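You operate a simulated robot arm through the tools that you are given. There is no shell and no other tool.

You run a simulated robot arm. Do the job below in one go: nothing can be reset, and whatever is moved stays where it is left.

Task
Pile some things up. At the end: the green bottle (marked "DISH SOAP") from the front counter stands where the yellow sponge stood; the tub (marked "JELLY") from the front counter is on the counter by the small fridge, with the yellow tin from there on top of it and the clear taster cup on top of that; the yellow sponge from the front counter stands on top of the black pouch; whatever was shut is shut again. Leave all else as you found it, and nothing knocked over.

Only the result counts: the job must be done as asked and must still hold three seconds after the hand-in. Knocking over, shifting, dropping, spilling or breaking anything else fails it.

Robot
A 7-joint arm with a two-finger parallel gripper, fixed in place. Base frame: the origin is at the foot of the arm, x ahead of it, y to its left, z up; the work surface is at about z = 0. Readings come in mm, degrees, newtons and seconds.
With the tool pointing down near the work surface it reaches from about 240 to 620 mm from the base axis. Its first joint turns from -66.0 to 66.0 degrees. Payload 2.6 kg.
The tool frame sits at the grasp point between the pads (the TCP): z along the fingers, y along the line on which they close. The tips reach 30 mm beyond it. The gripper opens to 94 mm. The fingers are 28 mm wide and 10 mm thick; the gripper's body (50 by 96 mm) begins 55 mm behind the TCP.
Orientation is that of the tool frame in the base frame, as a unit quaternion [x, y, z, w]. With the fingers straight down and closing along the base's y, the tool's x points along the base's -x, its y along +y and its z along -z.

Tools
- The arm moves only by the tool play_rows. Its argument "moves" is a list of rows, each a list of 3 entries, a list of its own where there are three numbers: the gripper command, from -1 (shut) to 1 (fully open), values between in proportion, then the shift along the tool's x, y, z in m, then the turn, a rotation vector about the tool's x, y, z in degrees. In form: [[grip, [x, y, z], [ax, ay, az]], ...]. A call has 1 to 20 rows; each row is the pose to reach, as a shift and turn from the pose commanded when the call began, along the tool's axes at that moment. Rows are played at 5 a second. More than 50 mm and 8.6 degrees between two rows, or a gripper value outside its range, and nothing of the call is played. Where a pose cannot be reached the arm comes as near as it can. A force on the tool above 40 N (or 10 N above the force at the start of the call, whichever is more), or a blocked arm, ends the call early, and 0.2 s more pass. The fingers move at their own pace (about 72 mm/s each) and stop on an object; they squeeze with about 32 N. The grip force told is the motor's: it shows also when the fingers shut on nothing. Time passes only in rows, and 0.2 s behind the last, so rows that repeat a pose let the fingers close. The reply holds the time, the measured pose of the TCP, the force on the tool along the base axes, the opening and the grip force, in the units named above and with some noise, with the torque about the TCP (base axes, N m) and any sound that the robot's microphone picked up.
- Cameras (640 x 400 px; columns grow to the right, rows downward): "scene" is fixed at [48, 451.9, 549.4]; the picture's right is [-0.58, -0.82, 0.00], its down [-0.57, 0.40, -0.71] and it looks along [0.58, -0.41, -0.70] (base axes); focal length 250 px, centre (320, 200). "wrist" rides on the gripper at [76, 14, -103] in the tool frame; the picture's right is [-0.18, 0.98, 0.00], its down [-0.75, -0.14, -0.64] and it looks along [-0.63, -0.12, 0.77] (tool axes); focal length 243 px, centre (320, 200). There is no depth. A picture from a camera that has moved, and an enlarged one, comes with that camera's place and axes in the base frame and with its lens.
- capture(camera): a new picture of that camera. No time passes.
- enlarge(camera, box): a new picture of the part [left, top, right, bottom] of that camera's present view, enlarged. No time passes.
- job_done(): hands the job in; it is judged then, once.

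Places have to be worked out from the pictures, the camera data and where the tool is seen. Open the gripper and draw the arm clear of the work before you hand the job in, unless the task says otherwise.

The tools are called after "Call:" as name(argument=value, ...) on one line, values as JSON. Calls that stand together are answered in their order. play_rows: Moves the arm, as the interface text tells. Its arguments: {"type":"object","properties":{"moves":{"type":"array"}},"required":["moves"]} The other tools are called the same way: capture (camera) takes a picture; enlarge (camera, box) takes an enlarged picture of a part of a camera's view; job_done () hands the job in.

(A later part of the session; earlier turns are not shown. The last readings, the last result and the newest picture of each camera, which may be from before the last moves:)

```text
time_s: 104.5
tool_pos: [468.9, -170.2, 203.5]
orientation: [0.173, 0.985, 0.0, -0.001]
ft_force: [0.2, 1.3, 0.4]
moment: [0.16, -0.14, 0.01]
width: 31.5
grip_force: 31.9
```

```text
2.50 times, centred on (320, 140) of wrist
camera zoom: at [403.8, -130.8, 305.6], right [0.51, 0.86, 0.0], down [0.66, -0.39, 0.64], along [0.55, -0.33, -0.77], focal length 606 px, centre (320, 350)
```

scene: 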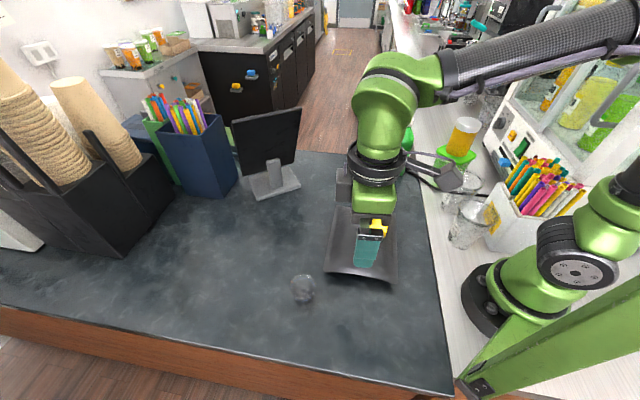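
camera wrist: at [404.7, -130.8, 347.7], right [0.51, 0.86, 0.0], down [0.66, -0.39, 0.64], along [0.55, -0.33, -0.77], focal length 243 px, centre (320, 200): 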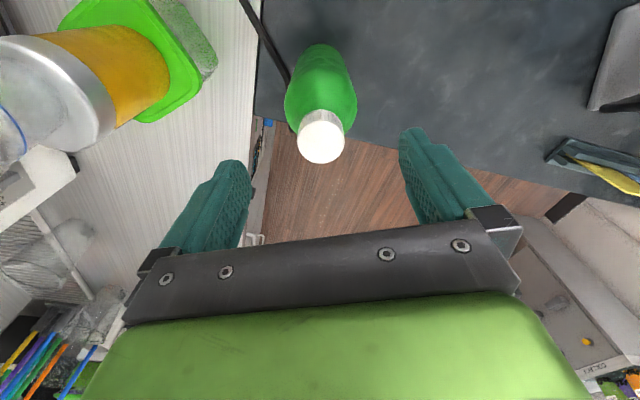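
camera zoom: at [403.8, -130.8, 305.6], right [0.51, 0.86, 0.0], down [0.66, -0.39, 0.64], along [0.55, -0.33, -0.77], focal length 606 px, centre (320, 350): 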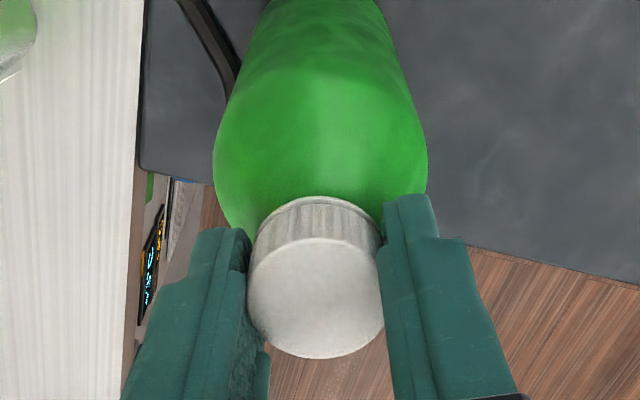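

The cap is gripped at 31.5 mm. I'll do a small test lift.

Call:
play_rows(moves=[[-1, [0, 0, -0.004], [0, 0, 0]], [-1, [0, 0, -0.01], [0, 0, 0]], [-1, [0, 0, -0.02], [0, 0, 0]], [-1, [0, 0, -0.02], [0, 0, 0]], [-1, [0, 0, -0.02], [0, 0, 0]]])

Call:
enlarge(camera="scene", box=[370, 70, 450, 190])

Call:
enlarge(camera="wrist", box=[220, 60, 420, 220])

```text
time_s: 105.7
tool_pos: [469.1, -171.1, 224.1]
orientation: [0.174, 0.985, 0.0, 0.001]
ft_force: [0.7, 0.0, -6.5]
moment: [-0.01, 0.01, 0.01]
width: 31.4
grip_force: 32.3
```

```text
3.33 times, centred on (410, 130) of scene
camera zoom: at [48.0, 451.9, 549.5], right [-0.58, -0.82, 0.0], down [-0.57, 0.4, -0.71], along [0.58, -0.41, -0.7], focal length 832 px, centre (20, 433)
```

zoom: 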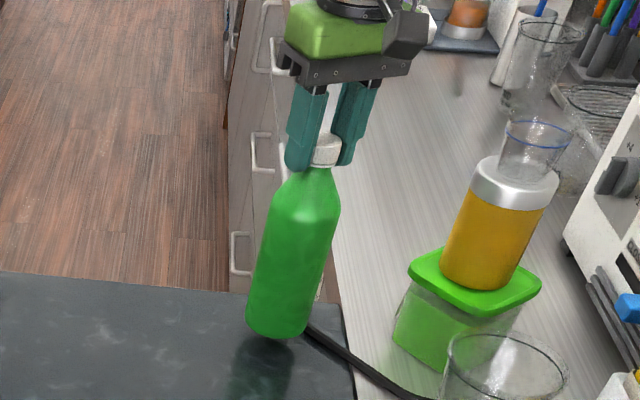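

```text
2.50 times, centred on (320, 140) of wrist
camera zoom: at [404.0, -131.3, 326.0], right [0.51, 0.86, 0.0], down [0.66, -0.39, 0.64], along [0.55, -0.33, -0.77], focal length 606 px, centre (320, 350)
```

zoom: 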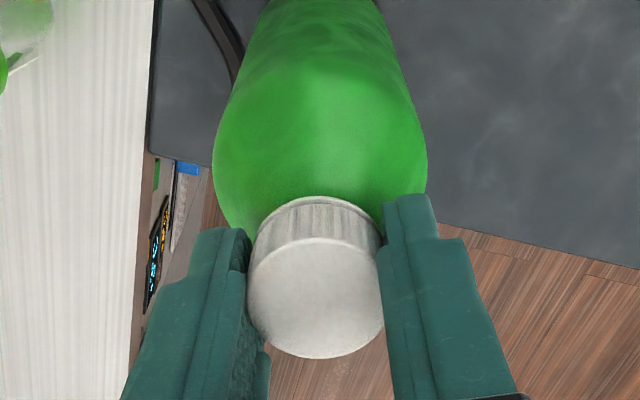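

The bottle hangs straight, at about 6.5 N load. I'll raise it so its base clears the sponge, then carry it along a wide, slow arc well inside the monitor.

Call:
play_rows(moves=[[-1, [0, 0, -0.008], [0, 0, 0]], [-1, [0, 0, -0.025], [0, 0, 0]], [-1, [0, 0, -0.045], [0, 0, 0]], [-1, [0, 0, -0.065], [0, 0, 0]], [-1, [0, 0, -0.085], [0, 0, 0]], [-1, [0, 0, -0.102], [0, 0, 0]], [-1, [0.0035, 0.0039, -0.11], [0, 0, -0.6]], [-1, [0.0123, 0.0137, -0.111], [0, 0, -2]], [-1, [0.0247, 0.0274, -0.111], [0, 0, -4]], [-1, [0.037, 0.0411, -0.111], [0, 0, -6]], [-1, [0.0493, 0.0548, -0.111], [0, 0, -8]], [-1, [0.0617, 0.0686, -0.111], [0, 0, -10]], [-1, [0.074, 0.0823, -0.111], [0, 0, -12]], [-1, [0.0863, 0.096, -0.111], [0, 0, -14]], [-1, [0.0986, 0.1097, -0.111], [0, 0, -16]], [-1, [0.111, 0.1234, -0.111], [0, 0, -18]], [-1, [0.1198, 0.1332, -0.111], [0, 0, -19.4]], [-1, [0.1233, 0.1371, -0.111], [0, 0, -20]], [-1, [0.1233, 0.1371, -0.111], [0, 0, -20]]])

Call:
capture(camera="scene")

```text
time_s: 109.7
tool_pos: [400.9, 0.2, 334.5]
orientation: [0.0, 1.0, 0.0, 0.0]
ft_force: [-0.8, 0.0, -4.7]
moment: [-0.01, 0.0, -0.02]
width: 31.3
grip_force: 31.8
```

```text
taken
```

scene: 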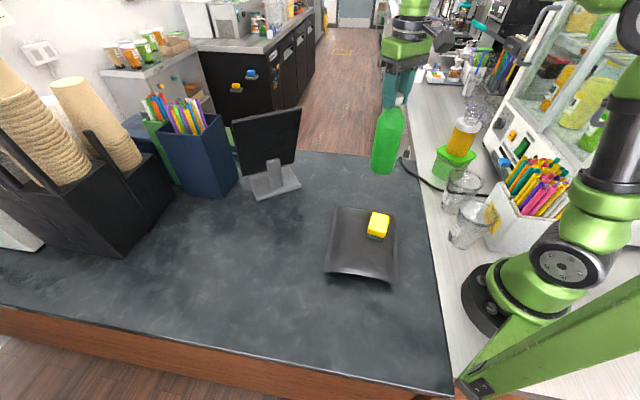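

The bottle hangs steady. I'll continue the arc over the dark counter toward the sponge's old spot.

Call:
play_rows(moves=[[-1, [0.0006, 0.006, 0], [0, 0, -1]], [-1, [0.002, 0.02, 0], [0, 0, -3]], [-1, [0.004, 0.04, 0], [0, 0, -6]], [-1, [0.006, 0.06, 0], [0, 0, -9]], [-1, [0.008, 0.08, 0], [0, 0, -12]], [-1, [0.01, 0.1, 0], [0, 0, -15]], [-1, [0.012, 0.12, 0], [0, 0, -18]], [-1, [0.014, 0.14, 0], [0, 0, -21]], [-1, [0.016, 0.16, 0], [0, 0, -24]], [-1, [0.019, 0.18, 0], [0, 0, -27]], [-1, [0.023, 0.2, 0], [0, 0, -30]], [-1, [0.029, 0.22, 0], [0, 0, -32]], [-1, [0.036, 0.24, 0], [0, 0, -34]], [-1, [0.0435, 0.26, 0], [0, 0, -36.5]], [-1, [0.0515, 0.28, 0], [0, 0, -39]], [-1, [0.0595, 0.3, 0], [0, 0, -41.5]], [-1, [0.067, 0.319, 0], [0, 0, -44]], [-1, [0.07, 0.328, 0], [0, 0, -45]], [-1, [0.07, 0.328, 0], [0, 0, -45]]])

Call:
capture(camera="scene")

Call:
capture(camera="wrist")

```text
time_s: 113.7
tool_pos: [329.2, 329.6, 334.2]
orientation: [-0.383, 0.924, 0.0, 0.0]
ft_force: [0.2, -0.3, -6.3]
moment: [0.01, -0.02, 0.05]
width: 31.2
grip_force: 31.8
```

```text
taken
```

scene: 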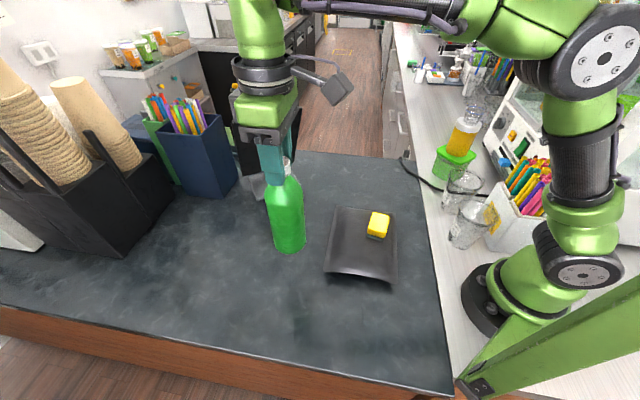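

```text
taken
camera wrist: at [267.5, 285.1, 436.8], right [-0.56, 0.83, 0.0], down [0.63, 0.43, 0.64], along [0.53, 0.36, -0.77], focal length 243 px, centre (320, 200)
```

wrist: 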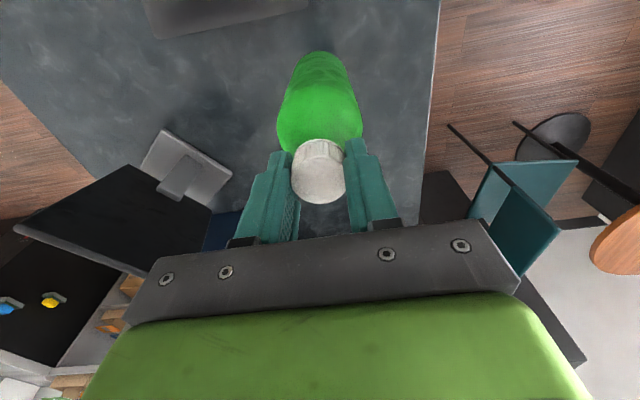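

Now I'll lower while moving out to the sponge's old spot, (354, 451.5), stopping about 38 mm above the counter.

Call:
play_rows(moves=[[-1, [0, 0, 0.01], [0, 0, 0]], [-1, [-0.005, 0.0034, 0.028], [0, 0, -0.5]], [-1, [-0.02, 0.0132, 0.045], [0, 0, -1.5]], [-1, [-0.037, 0.0245, 0.06], [0, 0, -2.5]], [-1, [-0.054, 0.0358, 0.072], [0, 0, -3.5]], [-1, [-0.071, 0.047, 0.082], [0, 0, -4.7]], [-1, [-0.087, 0.0576, 0.09], [0, 0, -5.9]], [-1, [-0.099, 0.0656, 0.094], [0, 0, -6.7]], [-1, [-0.1037, 0.0687, 0.094], [0, 0, -7]], [-1, [-0.1037, 0.0687, 0.094], [0, 0, -7]]])

Call:
capture(camera="scene")

Call:
capture(camera="wrist")

```text
time_s: 115.9
tool_pos: [355.3, 451.9, 240.3]
orientation: [-0.438, 0.899, 0.0, 0.001]
ft_force: [0.3, 0.5, -5.6]
moment: [0.04, -0.03, -0.02]
width: 31.5
grip_force: 31.9
```

```text
taken
```

scene: 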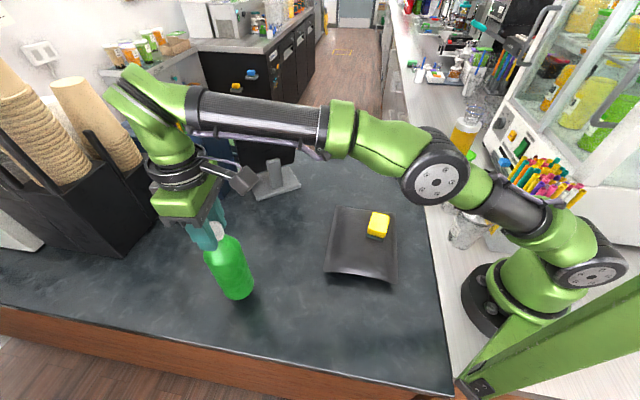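

```text
taken
camera wrist: at [298.2, 399.5, 342.4], right [-0.66, 0.75, 0.0], down [0.58, 0.51, 0.64], along [0.48, 0.42, -0.77], focal length 243 px, centre (320, 200)
```

wrist: 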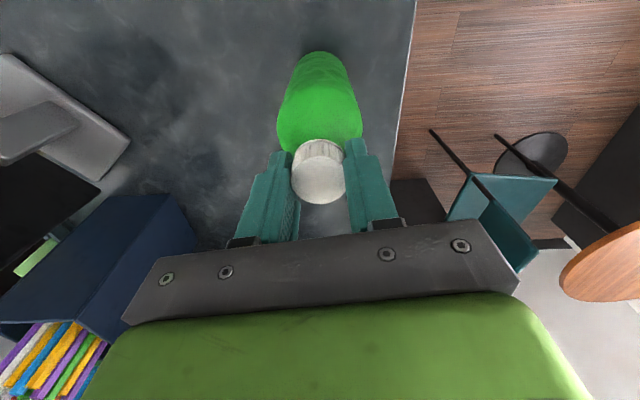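

I'm over the old sponge spot. I'll lower 30 mm, then creep.

Call:
play_rows(moves=[[-1, [0, 0, 0.008], [0, 0, 0]], [-1, [0, 0, 0.018], [0, 0, 0]], [-1, [0, 0, 0.026], [0, 0, 0]], [-1, [0, 0, 0.031], [0, 0, 0]], [-1, [0, 0, 0.031], [0, 0, 0]]])

Call:
play_rows(moves=[[-1, [0, 0, 0.001], [0, 0, 0]], [-1, [0, 0, 0.002], [0, 0, 0]], [-1, [0, 0, 0.003], [0, 0, 0]], [-1, [0, 0, 0.003], [0, 0, 0]]])

```text
time_s: 117.1
tool_pos: [355.1, 450.7, 209.8]
orientation: [-0.437, 0.899, 0.0, 0.0]
ft_force: [-0.2, 0.9, -5.1]
moment: [0.02, -0.01, -0.02]
width: 31.0
grip_force: 31.8
```

```text
time_s: 118.1
tool_pos: [353.4, 450.1, 205.9]
orientation: [-0.437, 0.899, 0.0, 0.0]
ft_force: [-0.1, -0.4, -4.9]
moment: [0.01, 0.03, 0.01]
width: 31.0
grip_force: 31.6
```

Call:
play_rows(moves=[[-1, [0, 0, 0.001], [0, 0, 0]], [-1, [0, 0, 0.002], [0, 0, 0]], [-1, [0, 0, 0.002], [0, 0, 0]]])

```text
time_s: 118.9
tool_pos: [354.3, 450.6, 204.1]
orientation: [-0.437, 0.9, 0.0, 0.001]
ft_force: [0.0, 0.1, -4.9]
moment: [0.05, -0.04, 0.03]
width: 31.5
grip_force: 32.1
```

Call:
play_rows(moves=[[-1, [0, 0, 0.0008], [0, 0, 0]], [-1, [0, 0, 0.0015], [0, 0, 0]], [-1, [0, 0, 0.0015], [0, 0, 0]]])

```text
time_s: 119.7
tool_pos: [356.7, 450.1, 203.0]
orientation: [-0.437, 0.899, 0.0, 0.0]
ft_force: [0.5, -0.5, -3.6]
moment: [-0.05, -0.05, -0.01]
width: 31.3
grip_force: 32.1
```

Call:
play_rows(moves=[[-1, [0, 0, 0.0006], [0, 0, 0]], [-1, [0, 0, 0.001], [0, 0, 0]], [-1, [0, 0, 0.001], [0, 0, 0]]])

Call:
enlarge(camera="scene", box=[180, 180, 320, 320])

```text
time_s: 120.5
tool_pos: [354.6, 451.1, 202.9]
orientation: [-0.437, 0.9, 0.0, 0.001]
ft_force: [-3.0, -3.9, 10.4]
moment: [-0.85, 0.47, -0.07]
width: 31.1
grip_force: 31.7
```

```text
2.86 times, centred on (250, 250) of scene
camera zoom: at [47.9, 451.8, 549.5], right [-0.58, -0.82, 0.0], down [-0.57, 0.4, -0.71], along [0.58, -0.41, -0.7], focal length 713 px, centre (520, 57)
```

zoom: 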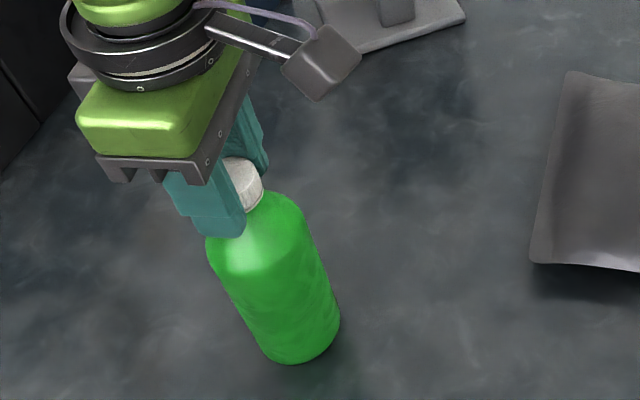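

Contact. I'll ease up about 1 mm to relax the load before releasing.

Call:
play_rows(moves=[[-1, [0, 0, -0.0007], [0, 0, 0]], [-1, [0, 0, -0.0007], [0, 0, 0]], [-1, [0, 0, -0.0007], [0, 0, 0]]])

```text
time_s: 121.3
tool_pos: [354.5, 452.2, 203.6]
orientation: [-0.438, 0.899, 0.0, 0.001]
ft_force: [-2.2, -2.6, 8.3]
moment: [-0.1, 0.3, 0.05]
width: 31.0
grip_force: 32.3
```

Call:
play_rows(moves=[[-1, [0, 0, -0.0008], [0, 0, 0]], [-1, [0, 0, -0.0008], [0, 0, 0]], [-1, [0, 0, -0.0008], [0, 0, 0]]])

```text
time_s: 122.1
tool_pos: [355.3, 451.7, 203.9]
orientation: [-0.438, 0.899, -0.001, 0.0]
ft_force: [-0.1, 2.8, 1.2]
moment: [0.62, -0.08, 0.05]
width: 31.1
grip_force: 31.8
```

The vertical load is near zero now. I'll open gradually.

Call:
play_rows(moves=[[-0.42, [0, 0, 0], [0, 0, 0]], [-0.35, [0, 0, 0], [0, 0, 0]], [-0.32, [0, 0, 0], [0, 0, 0]], [-0.28, [0, 0, 0], [0, 0, 0]], [-0.2, [0, 0, 0], [0, 0, 0]], [0, [0, 0, 0], [0, 0, 0]], [0.3, [0, 0, 0], [0, 0, 0]], [0.6, [0, 0, 0], [0, 0, 0]], [0.6, [0, 0, 0], [0, 0, 0]]])

Call:
enlarge(camera="scene", box=[180, 180, 320, 320])

Call:
capture(camera="wrist")

```text
time_s: 124.1
tool_pos: [356.7, 451.5, 203.9]
orientation: [-0.437, 0.899, 0.0, 0.0]
ft_force: [-0.2, -0.3, 0.5]
moment: [-0.03, 0.03, 0.02]
width: 75.2
grip_force: 0.0
```

```text
2.86 times, centred on (250, 250) of scene
camera zoom: at [48.0, 451.9, 549.4], right [-0.58, -0.82, 0.0], down [-0.57, 0.4, -0.71], along [0.58, -0.41, -0.7], focal length 713 px, centre (520, 57)
```

zoom: 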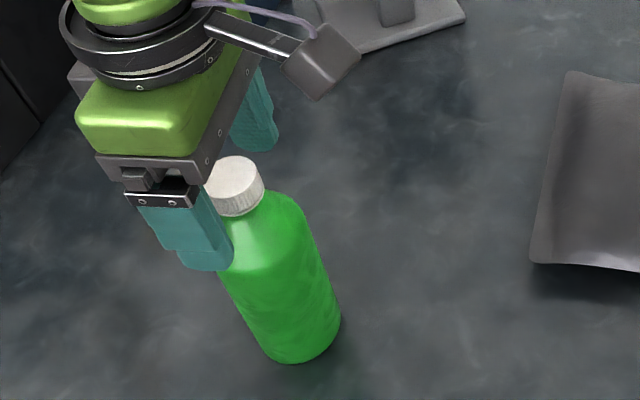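

```text
taken
camera wrist: at [298.6, 399.1, 305.8], right [-0.66, 0.75, 0.0], down [0.58, 0.51, 0.64], along [0.48, 0.42, -0.77], focal length 243 px, centre (320, 200)
```

wrist: 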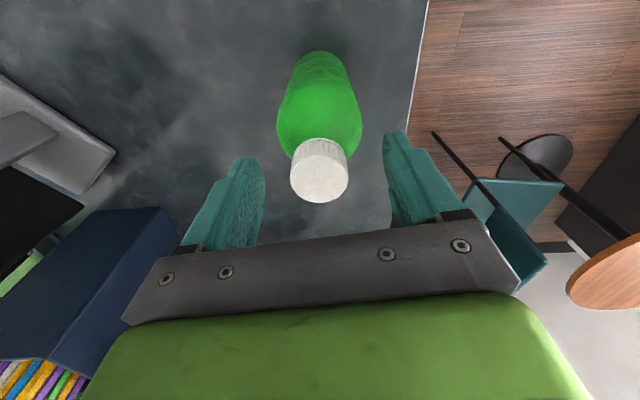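

The bottle stands on the sponge's old spot, and the grip is off. I'll rise off it and back away before turning to the monitor and sponge.

Call:
play_rows(moves=[[0.7, [0, 0, -0.02], [0, 0, 0]], [1, [0, 0, -0.045], [0, 0, 0]], [1, [0, 0, -0.07], [0, 0, 0]], [1, [0.035, -0.0115, -0.08], [0, 0, 5]], [1, [0.075, -0.0245, -0.088], [0, 0, 11]], [1, [0.115, -0.0375, -0.095], [0, 0, 17]], [1, [0.1519, -0.0495, -0.095], [0, 0, 22]], [1, [0.1519, -0.0495, -0.095], [0, 0, 22]]])

Call:
enlarge(camera="scene", box=[200, 130, 440, 310])

Call:
enlarge(camera="scene", box=[0, 0, 330, 200])

```text
time_s: 125.9
tool_pos: [300.5, 299.8, 298.6]
orientation: [-0.258, 0.966, 0.0, 0.0]
ft_force: [0.4, 0.1, 0.5]
moment: [-0.04, -0.02, 0.01]
width: 94.3
grip_force: 0.1
out of reach, approached as far as the arm can: row 3
```

```text
2.22 times, centred on (320, 220) of scene
camera zoom: at [48.0, 451.9, 549.4], right [-0.58, -0.82, 0.0], down [-0.57, 0.4, -0.71], along [0.58, -0.41, -0.7], focal length 555 px, centre (320, 156)
```

zoom: 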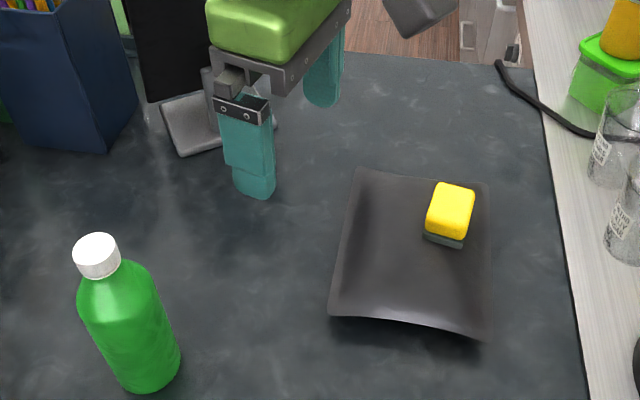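

```text
1.94 times, centred on (165, 100) of scene
camera zoom: at [48.0, 451.9, 549.4], right [-0.58, -0.82, 0.0], down [-0.57, 0.4, -0.71], along [0.58, -0.41, -0.7], focal length 484 px, centre (621, 394)
```

zoom: 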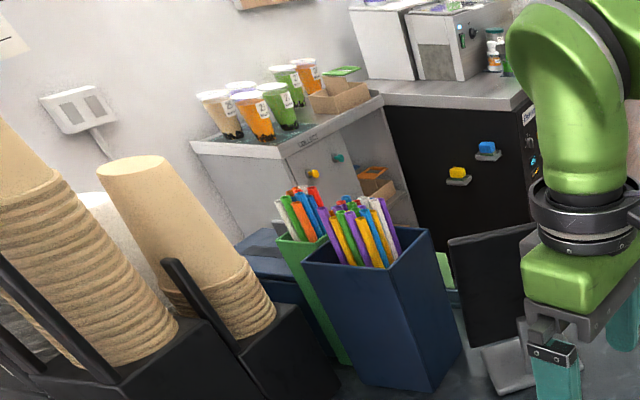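

I'll move to the right of the monitor, at height and with the fingers closed, and compare the monitor's pose with the first pictures.

Call:
play_rows(moves=[[0.5, [0.001, -0.034, 0.002], [0, 0, 3.75]], [0, [0.002, -0.068, 0.005], [0, 0, 7.5]], [-1, [0.003, -0.102, 0.007], [0, 0, 11.25]], [-1, [0.004, -0.136, 0.009], [0, 0, 15]], [-1, [0.005, -0.17, 0.012], [0, 0, 18.75]], [-1, [0.006, -0.204, 0.014], [0, 0, 22.5]], [-1, [0.007, -0.238, 0.016], [0, 0, 26.25]], [-1, [0.0073, -0.2724, 0.0186], [0, 0, 30]], [-1, [0.0073, -0.2724, 0.0186], [0, 0, 30]]])

Call:
capture(camera="wrist")

Call:
enlarge(camera="scene", box=[0, 0, 330, 200])

Call:
enlarge(camera="scene", box=[200, 130, 440, 310])

```text
time_s: 127.9
tool_pos: [430.2, 61.8, 279.0]
orientation: [0.001, 1.0, 0.0, 0.0]
ft_force: [-0.2, -0.2, 0.3]
moment: [0.01, -0.03, 0.02]
width: 0.0
grip_force: 31.7
```

```text
taken
camera wrist: at [354.7, 74.9, 381.7], right [0.19, 0.98, 0.0], down [0.75, -0.14, 0.64], along [0.63, -0.12, -0.77], focal length 243 px, centre (320, 200)
```

wrist: 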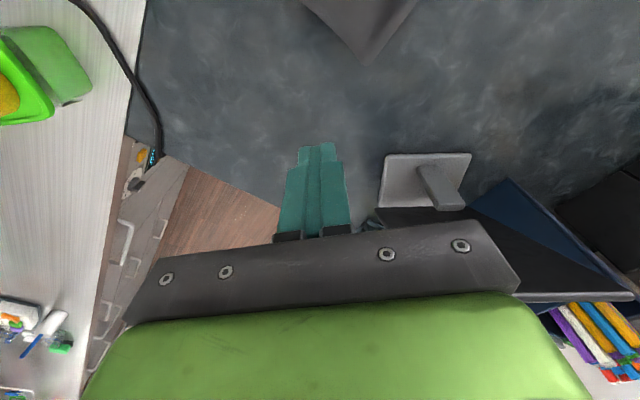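

```text
1.94 times, centred on (165, 100) of scene
camera zoom: at [48.0, 451.9, 549.4], right [-0.58, -0.82, 0.0], down [-0.57, 0.4, -0.71], along [0.58, -0.41, -0.7], focal length 484 px, centre (621, 394)
```

zoom: 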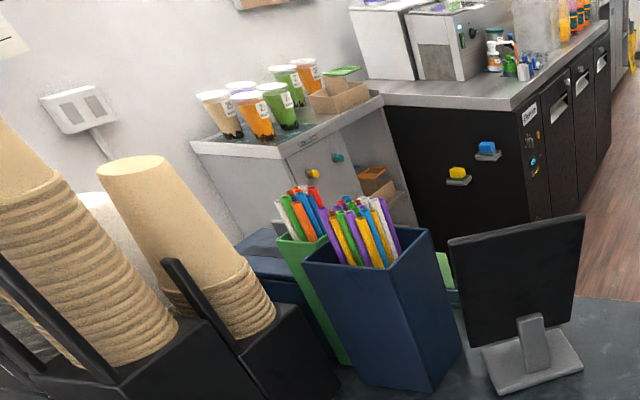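

```text
2.22 times, centred on (320, 220) of scene
camera zoom: at [48.0, 451.9, 549.4], right [-0.58, -0.82, 0.0], down [-0.57, 0.4, -0.71], along [0.58, -0.41, -0.7], focal length 555 px, centre (320, 156)
```

zoom: 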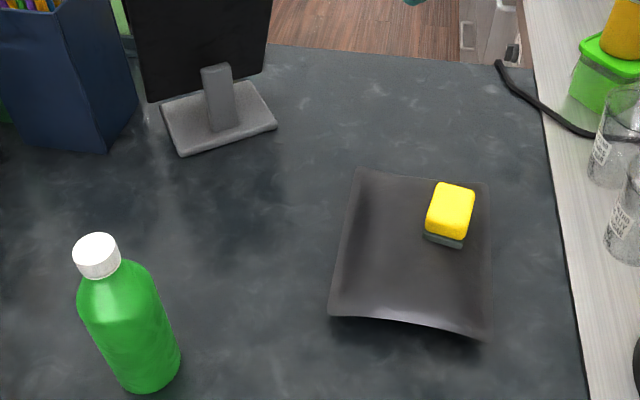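

Call:
enlarge(camera="wrist", box=[340, 120, 520, 240])

Call:
enlarge(camera="scene", box=[200, 80, 360, 210])

```text
3.33 times, centred on (430, 180) of wrist
camera zoom: at [354.7, 74.9, 381.7], right [0.19, 0.98, 0.0], down [0.75, -0.14, 0.64], along [0.63, -0.12, -0.77], focal length 809 px, centre (-47, 267)
```

zoom: 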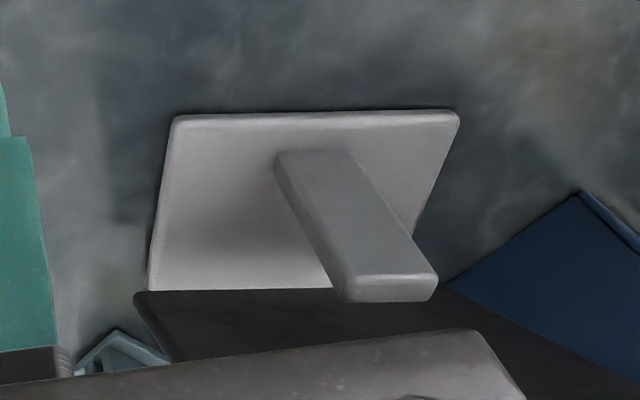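

```text
3.08 times, centred on (280, 145) of scene
camera zoom: at [48.0, 451.9, 549.4], right [-0.58, -0.82, 0.0], down [-0.57, 0.4, -0.71], along [0.58, -0.41, -0.7], focal length 768 px, centre (443, 369)
```

zoom: 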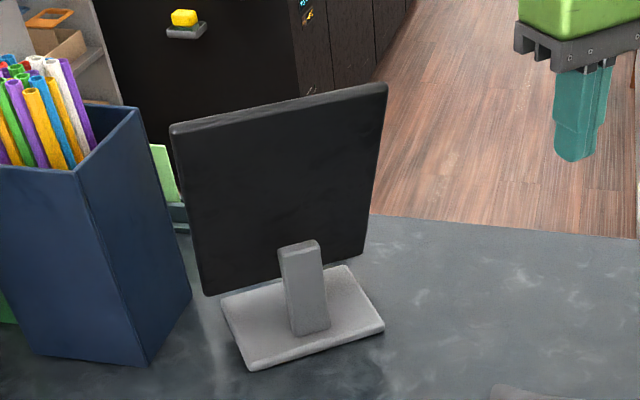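

From earlier wrist pictures, the monitor base's front edge originally ran (571.5, 170)–(611.5, 305.5). It now runs about (582, 147)–(607, 293), so it turned about 6.5° and slid about 12 mm in −y. A gentle +y push on the post, low and near its centre, should undo that. I'll tilt the tool at height first.

Call:
play_rows(moves=[[-1, [0, 0, 0], [0, -8, 0]], [-1, [0, 0, 0], [0, -16, 0]], [-1, [0, 0, 0], [0, -24, 0]], [-1, [0, 0, 0], [0, -32, 0]], [-1, [0, 0, 0], [0, -40, 0]], [-1, [0, 0, 0], [0, -48, 0]], [-1, [0, 0, 0], [0, -48, 0]]])

Call:
play_rows(moves=[[-1, [0.0128, 0.0216, 0.0303], [0, 0, 0]], [-1, [0.0256, 0.0432, 0.0607], [0, 0, 0]], [-1, [0.0383, 0.0648, 0.091], [0, 0, 0]], [-1, [0.0511, 0.0864, 0.1214], [0, 0, 0]], [-1, [0.0639, 0.108, 0.1517], [0, 0, 0]], [-1, [0.0639, 0.108, 0.1517], [0, 0, 0]]])

Call:
capture(camera="wrist")

Call:
enlarge(camera="scene", box=[200, 80, 400, 230])

```text
time_s: 129.5
tool_pos: [431.7, 61.5, 280.6]
orientation: [0.0, 0.913, 0.0, 0.408]
ft_force: [-0.4, 0.0, 0.4]
moment: [-0.01, 0.01, 0.0]
width: 0.0
grip_force: 31.8
```

```text
time_s: 130.9
tool_pos: [499.5, 169.3, 131.5]
orientation: [0.001, 0.914, -0.001, 0.407]
ft_force: [-0.4, -0.3, -0.3]
moment: [0.02, -0.03, 0.01]
width: 0.0
grip_force: 31.7
```

```text
taken
camera wrist: at [374.0, 183.4, 142.6], right [0.12, 0.98, 0.14], down [0.03, -0.14, 0.99], along [0.99, -0.12, -0.04], focal length 243 px, centre (320, 200)
```

wrist: 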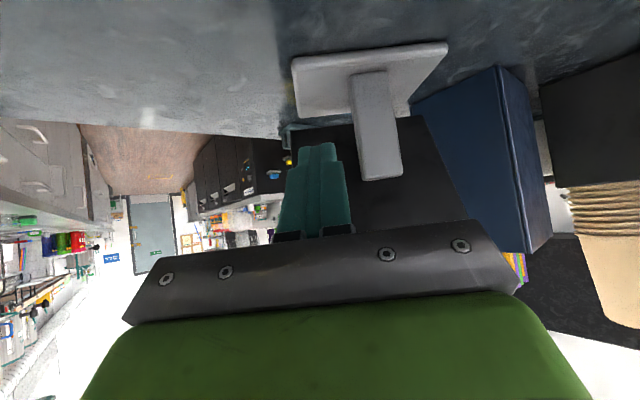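

```text
2.67 times, centred on (300, 155) of scene
camera zoom: at [48.0, 451.9, 549.4], right [-0.58, -0.82, 0.0], down [-0.57, 0.4, -0.71], along [0.58, -0.41, -0.7], focal length 666 px, centre (373, 320)
```

zoom: 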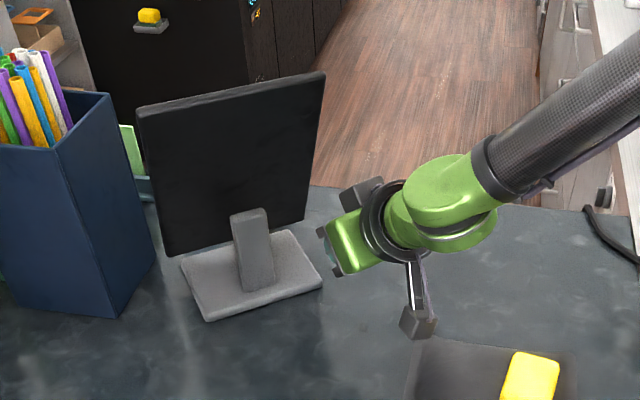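

The view shows the post and base clearly ahead. I'll slide forward and down to just beside the post's right face, with about a 20 mm gap.

Call:
play_rows(moves=[[-1, [-0.002, 0.0005, 0.026], [0, 0, 0]], [-1, [-0.004, 0.001, 0.052], [0, 0, 0]], [-1, [-0.006, 0.0015, 0.078], [0, 0, 0]], [-1, [-0.008, 0.002, 0.104], [0, 0, 0]], [-1, [-0.0102, 0.0027, 0.1301], [0, 0, 0]], [-1, [-0.0102, 0.0027, 0.1301], [0, 0, 0]]])

Call:
capture(camera="wrist")

Call:
enlarge(camera="scene", box=[200, 80, 360, 210])

```text
time_s: 132.3
tool_pos: [604.8, 171.2, 52.6]
orientation: [-0.001, 0.914, 0.0, 0.406]
ft_force: [-0.7, -0.9, 0.0]
moment: [-0.02, -0.01, 0.01]
width: 0.0
grip_force: 31.4
```

```text
taken
camera wrist: at [478.2, 185.7, 63.9], right [0.12, 0.98, 0.14], down [0.03, -0.14, 0.99], along [0.99, -0.12, -0.04], focal length 243 px, centre (320, 200)
```

wrist: 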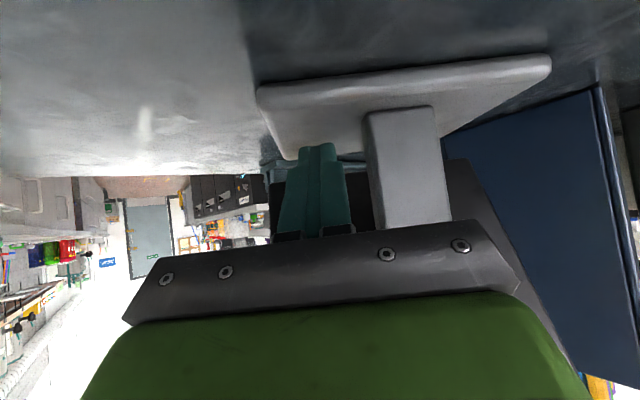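

```text
3.08 times, centred on (280, 145) of scene
camera zoom: at [48.0, 451.9, 549.4], right [-0.58, -0.82, 0.0], down [-0.57, 0.4, -0.71], along [0.58, -0.41, -0.7], focal length 768 px, centre (443, 369)
```

zoom: 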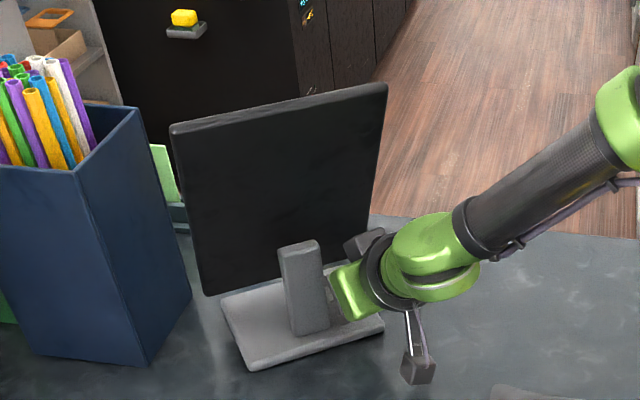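

There's a gap of about 20 mm to the post. I'll move +y gently until contact and begin the push.

Call:
play_rows(moves=[[-1, [0, 0.006, 0], [0, 0, 0]], [-1, [0, 0.012, 0], [0, 0, 0]], [-1, [0, 0.017, 0], [0, 0, 0]], [-1, [0, 0.02, 0], [0, 0, 0]], [-1, [0, 0.022, 0], [0, 0, 0]], [-1, [0, 0.024, 0], [0, 0, 0]], [-1, [0, 0.026, 0], [0, 0, 0]], [-1, [0, 0.026, 0], [0, 0, 0]]])

Call:
capture(camera="wrist")

Call:
enlarge(camera="scene", box=[200, 80, 360, 210])

```text
time_s: 134.1
tool_pos: [602.6, 197.4, 51.1]
orientation: [0.0, 0.913, 0.0, 0.407]
ft_force: [0.0, -3.6, 1.0]
moment: [0.02, -0.04, -0.05]
width: 0.0
grip_force: 31.9
```

```text
taken
camera wrist: at [477.8, 211.1, 63.5], right [0.12, 0.98, 0.14], down [0.03, -0.14, 0.99], along [0.99, -0.12, -0.04], focal length 243 px, centre (320, 200)
```

wrist: 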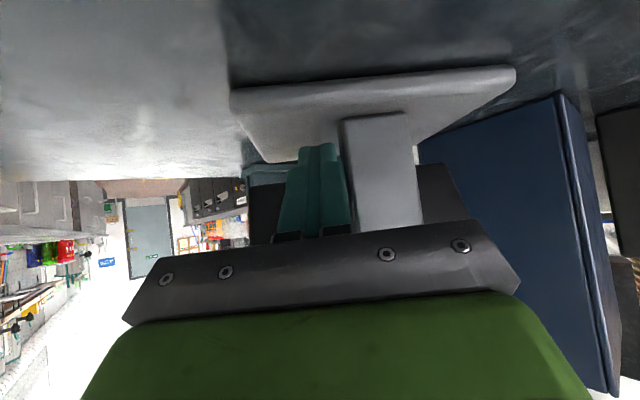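

```text
3.08 times, centred on (280, 145) of scene
camera zoom: at [48.0, 451.9, 549.4], right [-0.58, -0.82, 0.0], down [-0.57, 0.4, -0.71], along [0.58, -0.41, -0.7], focal length 768 px, centre (443, 369)
```

zoom: 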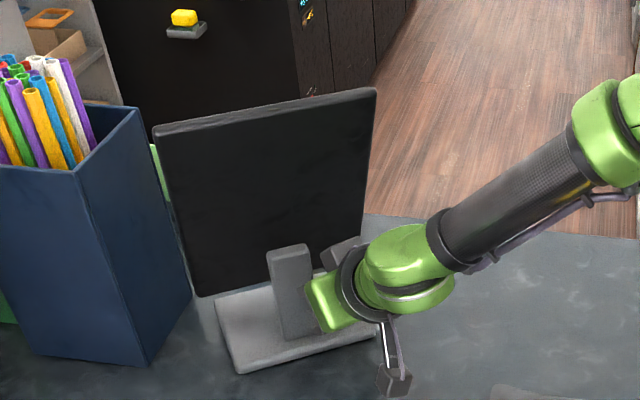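

The push moved the monitor in +y, with about 4 N. Its position now nearly matches, but it still needs about 8–10° of clockwise turn. I'll back out and then push the screen's left part gently outward.

Call:
play_rows(moves=[[-1, [0, -0.008, 0], [0, 0, 0]], [-1, [0, -0.01, -0.03], [0, 0, 0]], [-1, [0, -0.01, -0.07], [0, 0, 0]], [-1, [0, -0.01, -0.11], [0, 0, 0]], [-1, [0, -0.01, -0.11], [0, 0, 0]]])

Call:
enlarge(camera="scene", box=[200, 80, 360, 210])

Call:
enlarge(camera="scene", box=[200, 130, 440, 310])

Call:
capture(camera="wrist")

```text
time_s: 135.3
tool_pos: [522.1, 186.8, 123.7]
orientation: [0.0, 0.913, 0.0, 0.407]
ft_force: [-0.3, 0.3, 0.1]
moment: [0.02, 0.01, 0.03]
width: 0.1
grip_force: 31.7
```

```text
3.08 times, centred on (280, 145) of scene
camera zoom: at [48.0, 451.9, 549.4], right [-0.58, -0.82, 0.0], down [-0.57, 0.4, -0.71], along [0.58, -0.41, -0.7], focal length 768 px, centre (443, 369)
```

zoom: 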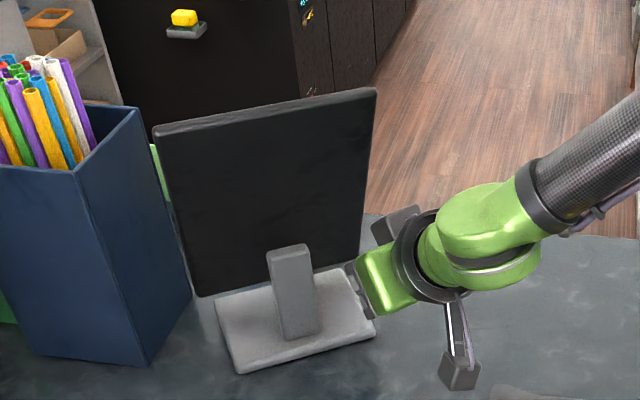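

```text
2.22 times, centred on (320, 220) of scene
camera zoom: at [48.0, 451.9, 549.4], right [-0.58, -0.82, 0.0], down [-0.57, 0.4, -0.71], along [0.58, -0.41, -0.7], focal length 555 px, centre (320, 156)
```

zoom: 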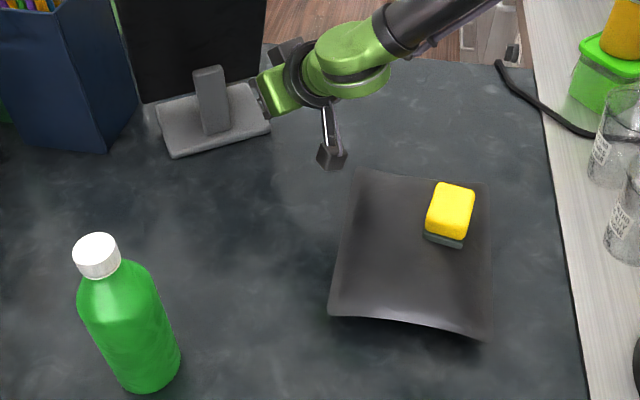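

```text
taken
camera wrist: at [395.8, 200.6, 136.1], right [0.12, 0.98, 0.14], down [0.03, -0.14, 0.99], along [0.99, -0.12, -0.04], focal length 243 px, centre (320, 200)
```

wrist: 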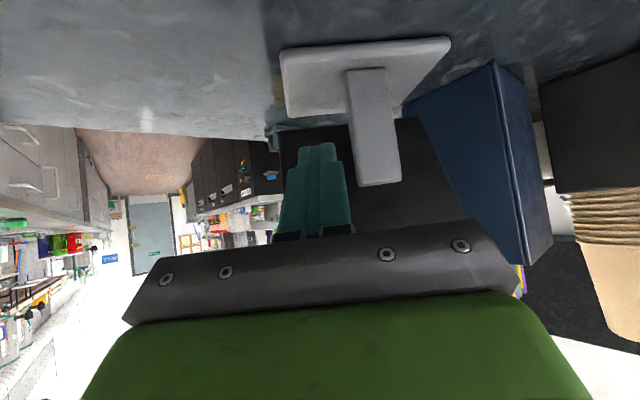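

Position-wise it's close; only the turn is left. I'll move across to face the left part of the screen's back, at a low height of z≈110.

Call:
play_rows(moves=[[-1, [-0.003, 0.025, 0.004], [0, 0, 0]], [-1, [-0.006, 0.05, 0.008], [0, 0, 0]], [-1, [-0.009, 0.075, 0.012], [0, 0, 0]], [-1, [-0.0106, 0.098, 0.0147], [0, 0, 0]], [-1, [-0.031, 0.098, 0.037], [0, 0, 0]], [-1, [-0.044, 0.098, 0.052], [0, 0, 0]], [-1, [-0.044, 0.098, 0.052], [0, 0, 0]]])

Call:
capture(camera="wrist")

Call:
enlarge(camera="scene", box=[200, 80, 360, 210])

```text
time_s: 136.9
tool_pos: [589.9, 284.8, 124.3]
orientation: [0.0, 0.914, 0.0, 0.407]
ft_force: [-0.7, -0.4, -0.5]
moment: [0.02, 0.01, 0.01]
width: 0.0
grip_force: 32.6
```

```text
taken
camera wrist: at [464.3, 298.9, 134.9], right [0.12, 0.98, 0.14], down [0.03, -0.14, 0.99], along [0.99, -0.12, -0.04], focal length 243 px, centre (320, 200)
```

wrist: 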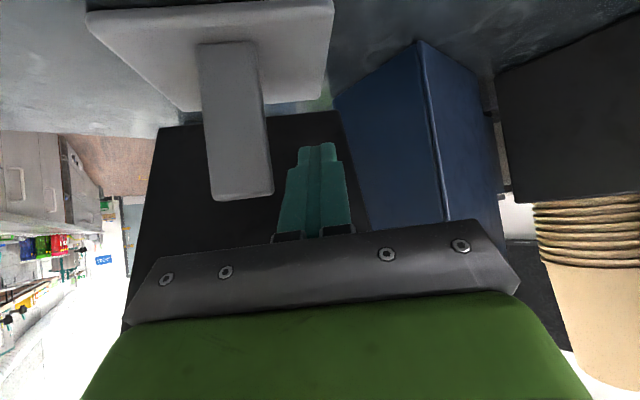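

```text
3.08 times, centred on (280, 145) of scene
camera zoom: at [48.0, 451.9, 549.4], right [-0.58, -0.82, 0.0], down [-0.57, 0.4, -0.71], along [0.58, -0.41, -0.7], focal length 768 px, centre (443, 369)
```

zoom: 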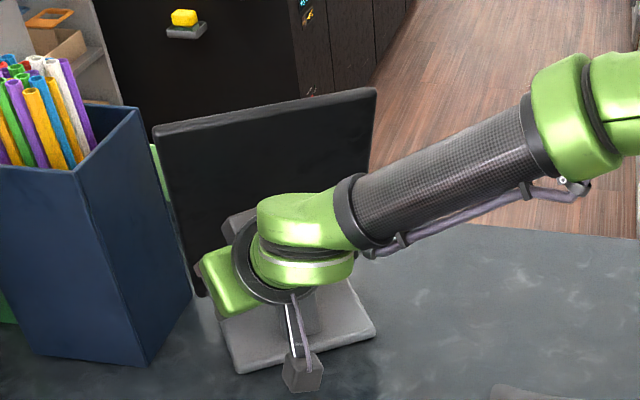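

The finger faces the screen's back about 15 mm inside its left edge. I'll advance slowly until contact.

Call:
play_rows(moves=[[-1, [-0.0027, 0, 0.003], [0, 0, 0]], [-1, [-0.0054, 0, 0.0059], [0, 0, 0]], [-1, [-0.008, 0, 0.0089], [0, 0, 0]], [-1, [-0.0107, 0, 0.0119], [0, 0, 0]], [-1, [-0.0107, 0, 0.0119], [0, 0, 0]]])

Call:
enlarge(camera="scene", box=[200, 80, 360, 210])

```text
time_s: 138.1
tool_pos: [605.4, 285.2, 123.5]
orientation: [0.0, 0.913, 0.0, 0.407]
ft_force: [0.0, -0.1, 0.0]
moment: [0.04, -0.01, 0.01]
width: 0.0
grip_force: 31.8
```

```text
3.08 times, centred on (280, 145) of scene
camera zoom: at [48.0, 451.9, 549.4], right [-0.58, -0.82, 0.0], down [-0.57, 0.4, -0.71], along [0.58, -0.41, -0.7], focal length 768 px, centre (443, 369)
```

zoom: 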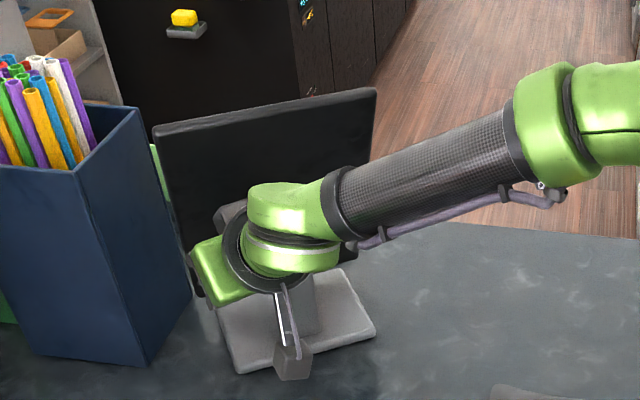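

No contact yet. I'll keep advancing in small steps.

Call:
play_rows(moves=[[-1, [-0.002, 0, 0.0022], [0, 0, 0]], [-1, [-0.004, 0, 0.0045], [0, 0, 0]], [-1, [-0.006, 0, 0.0067], [0, 0, 0]], [-1, [-0.008, 0, 0.0089], [0, 0, 0]], [-1, [-0.008, 0, 0.0089], [0, 0, 0]]])

Call:
enlarge(camera="scene", box=[200, 80, 360, 210])

Call:
capture(camera="wrist")

```text
time_s: 139.3
tool_pos: [618.4, 284.9, 122.7]
orientation: [-0.001, 0.914, 0.001, 0.406]
ft_force: [0.1, 0.0, -0.8]
moment: [0.0, 0.01, -0.01]
width: 0.0
grip_force: 32.5
```

```text
3.08 times, centred on (280, 145) of scene
camera zoom: at [48.0, 451.9, 549.4], right [-0.58, -0.82, 0.0], down [-0.57, 0.4, -0.71], along [0.58, -0.41, -0.7], focal length 768 px, centre (443, 369)
```

zoom: 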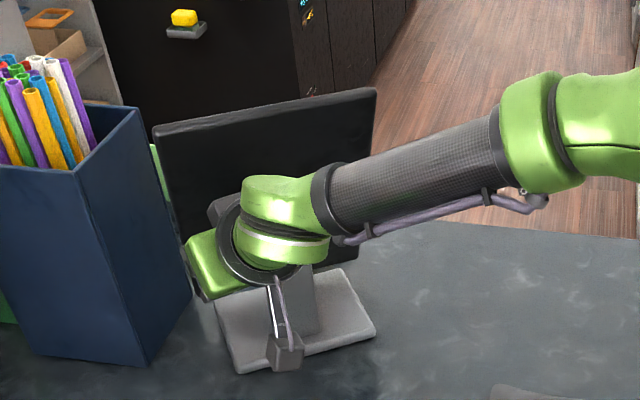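

```text
taken
camera wrist: at [492.4, 299.3, 134.8], right [0.12, 0.98, 0.14], down [0.03, -0.14, 0.99], along [0.99, -0.12, -0.04], focal length 243 px, centre (320, 200)
```

wrist: 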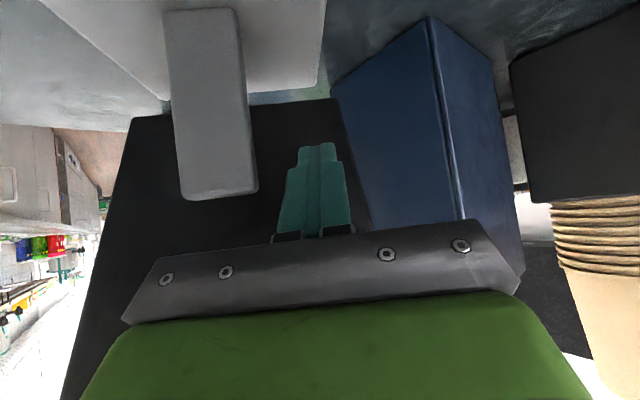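

Call:
play_rows(moves=[[-1, [-0.002, 0, 0.0022], [0, 0, 0]], [-1, [-0.004, 0, 0.0045], [0, 0, 0]], [-1, [-0.006, 0, 0.0067], [0, 0, 0]], [-1, [-0.006, 0, 0.0067], [0, 0, 0]]])

Call:
enlarge(camera="scene", box=[200, 80, 360, 210])

```text
time_s: 140.3
tool_pos: [625.6, 284.6, 123.0]
orientation: [0.0, 0.914, 0.0, 0.406]
ft_force: [0.4, -0.2, 0.1]
moment: [-0.01, -0.02, 0.03]
width: 0.0
grip_force: 31.8
```

```text
3.08 times, centred on (280, 145) of scene
camera zoom: at [48.0, 451.9, 549.4], right [-0.58, -0.82, 0.0], down [-0.57, 0.4, -0.71], along [0.58, -0.41, -0.7], focal length 768 px, centre (443, 369)
```

zoom: 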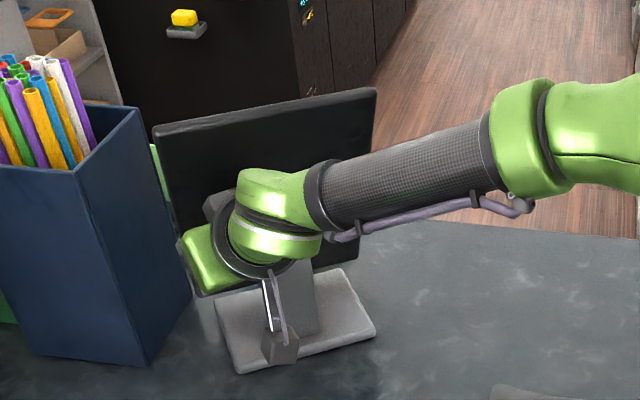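

Call:
play_rows(moves=[[-1, [-0.002, 0, 0.0022], [0, 0, 0]], [-1, [-0.004, 0, 0.0045], [0, 0, 0]], [-1, [-0.006, 0, 0.0067], [0, 0, 0]], [-1, [-0.006, 0, 0.0067], [0, 0, 0]]])

Call:
enlarge(camera="scene", box=[200, 80, 360, 210])

Call:
capture(camera="wrist")

```text
time_s: 141.3
tool_pos: [635.3, 285.8, 122.6]
orientation: [0.001, 0.914, -0.001, 0.406]
ft_force: [-2.5, -1.4, 0.5]
moment: [-0.02, 0.03, -0.02]
width: 0.0
grip_force: 31.9
```

```text
3.08 times, centred on (280, 145) of scene
camera zoom: at [48.0, 451.9, 549.4], right [-0.58, -0.82, 0.0], down [-0.57, 0.4, -0.71], along [0.58, -0.41, -0.7], focal length 768 px, centre (443, 369)
```

zoom: 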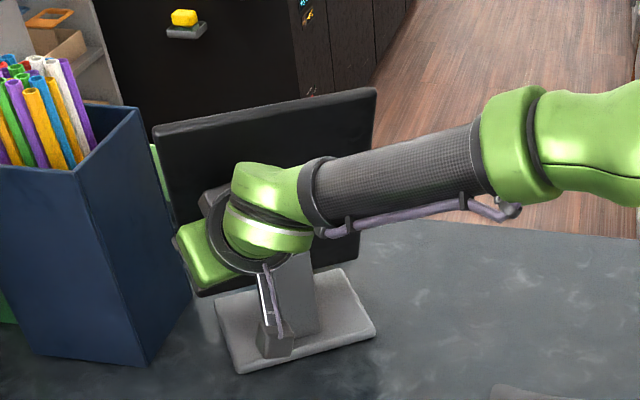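

```text
taken
camera wrist: at [510.2, 299.6, 134.6], right [0.12, 0.98, 0.14], down [0.03, -0.14, 0.99], along [0.99, -0.12, -0.04], focal length 243 px, centre (320, 200)
```

wrist: 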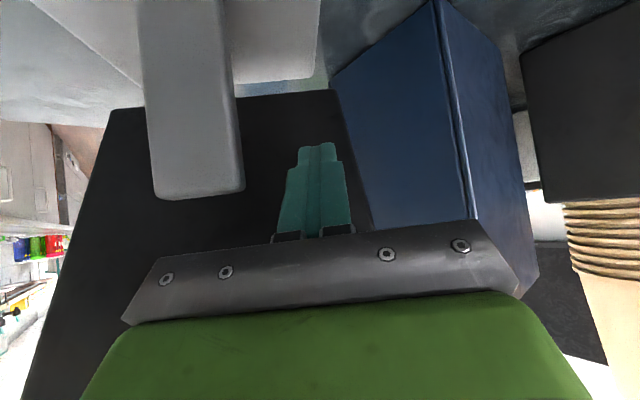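

Contact (2.5 N). I'll push about 9 mm and compare with the original pixels.

Call:
play_rows(moves=[[-1, [-0.0015, 0, 0.0017], [0, 0, 0]], [-1, [-0.003, 0, 0.0034], [0, 0, 0]], [-1, [-0.0045, 0, 0.005], [0, 0, 0]], [-1, [-0.006, 0, 0.0067], [0, 0, 0]], [-1, [-0.006, 0, 0.0067], [0, 0, 0]]])

Call:
enlarge(camera="scene", box=[200, 80, 360, 210])

```text
time_s: 142.5
tool_pos: [644.5, 286.7, 122.3]
orientation: [0.0, 0.914, 0.0, 0.407]
ft_force: [-2.5, 0.5, -2.1]
moment: [0.06, 0.09, -0.07]
width: 0.3
grip_force: 32.1
```

```text
3.08 times, centred on (280, 145) of scene
camera zoom: at [48.0, 451.9, 549.4], right [-0.58, -0.82, 0.0], down [-0.57, 0.4, -0.71], along [0.58, -0.41, -0.7], focal length 768 px, centre (443, 369)
```

zoom: 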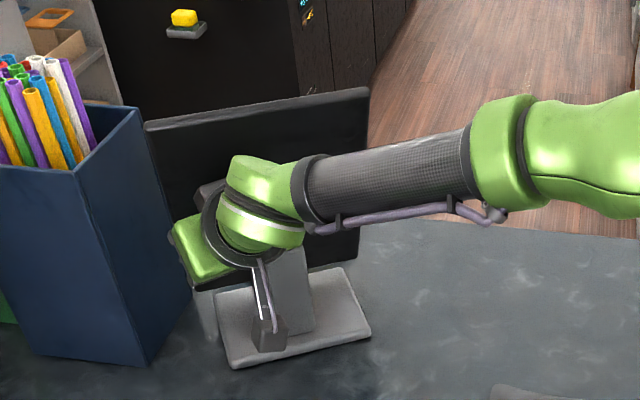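

Let me back off and see the monitor's resting pose.

Call:
play_rows(moves=[[-1, [0.004, 0, -0.0045], [0, 0, 0]], [-1, [0.012, 0, -0.0134], [0, 0, 0]], [-1, [0.03, 0, -0.0334], [0, 0, 0]], [-1, [0.055, 0, -0.061], [0, 0, 0]], [-1, [0.075, -0.03, -0.085], [0, 0, 0]], [-1, [0.09, -0.07, -0.105], [0, 0, 0]], [-1, [0.1, -0.115, -0.12], [0, 0, 0]], [-1, [0.1, -0.115, -0.12], [0, 0, 0]]])

Call:
enlarge(camera="scene", box=[200, 80, 360, 210])

Call:
enlarge(camera="scene", box=[200, 130, 440, 310])

Call:
enlarge(camera="scene", box=[0, 0, 330, 200])

```text
time_s: 144.3
tool_pos: [492.0, 174.2, 125.4]
orientation: [0.004, 0.915, -0.005, 0.403]
ft_force: [-0.2, 0.0, 0.3]
moment: [0.0, 0.02, 0.04]
width: 0.1
grip_force: 32.1
out of reach, approached as far as the arm can: row 7, 8
```

```text
3.08 times, centred on (280, 145) of scene
camera zoom: at [48.0, 451.9, 549.4], right [-0.58, -0.82, 0.0], down [-0.57, 0.4, -0.71], along [0.58, -0.41, -0.7], focal length 768 px, centre (443, 369)
```

zoom: 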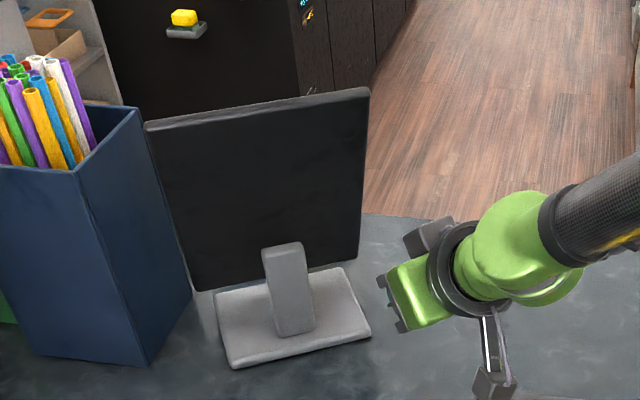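

```text
2.22 times, centred on (320, 220) of scene
camera zoom: at [48.0, 451.9, 549.4], right [-0.58, -0.82, 0.0], down [-0.57, 0.4, -0.71], along [0.58, -0.41, -0.7], focal length 555 px, centre (320, 156)
```

zoom: 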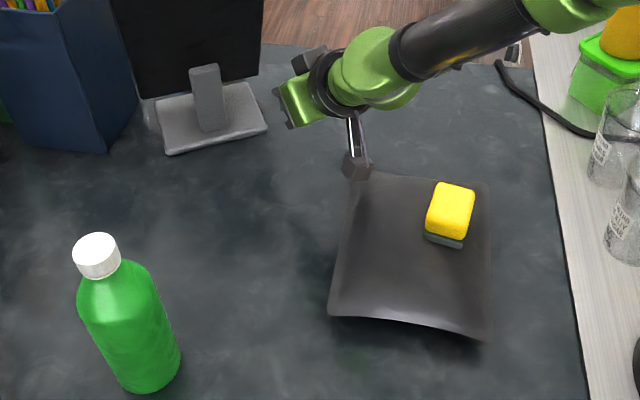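

```text
1.94 times, centred on (165, 100) of scene
camera zoom: at [48.0, 451.9, 549.4], right [-0.58, -0.82, 0.0], down [-0.57, 0.4, -0.71], along [0.58, -0.41, -0.7], focal length 484 px, centre (621, 394)
```

zoom: 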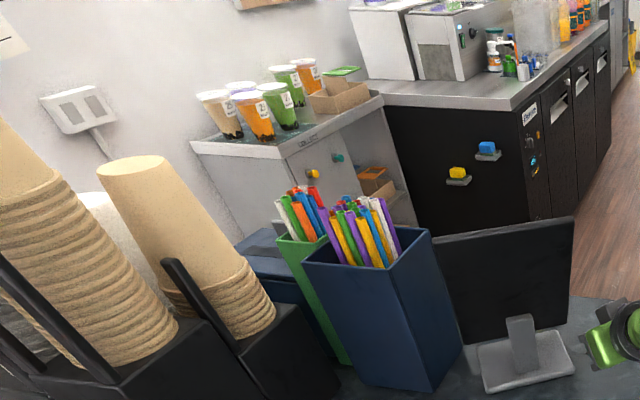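

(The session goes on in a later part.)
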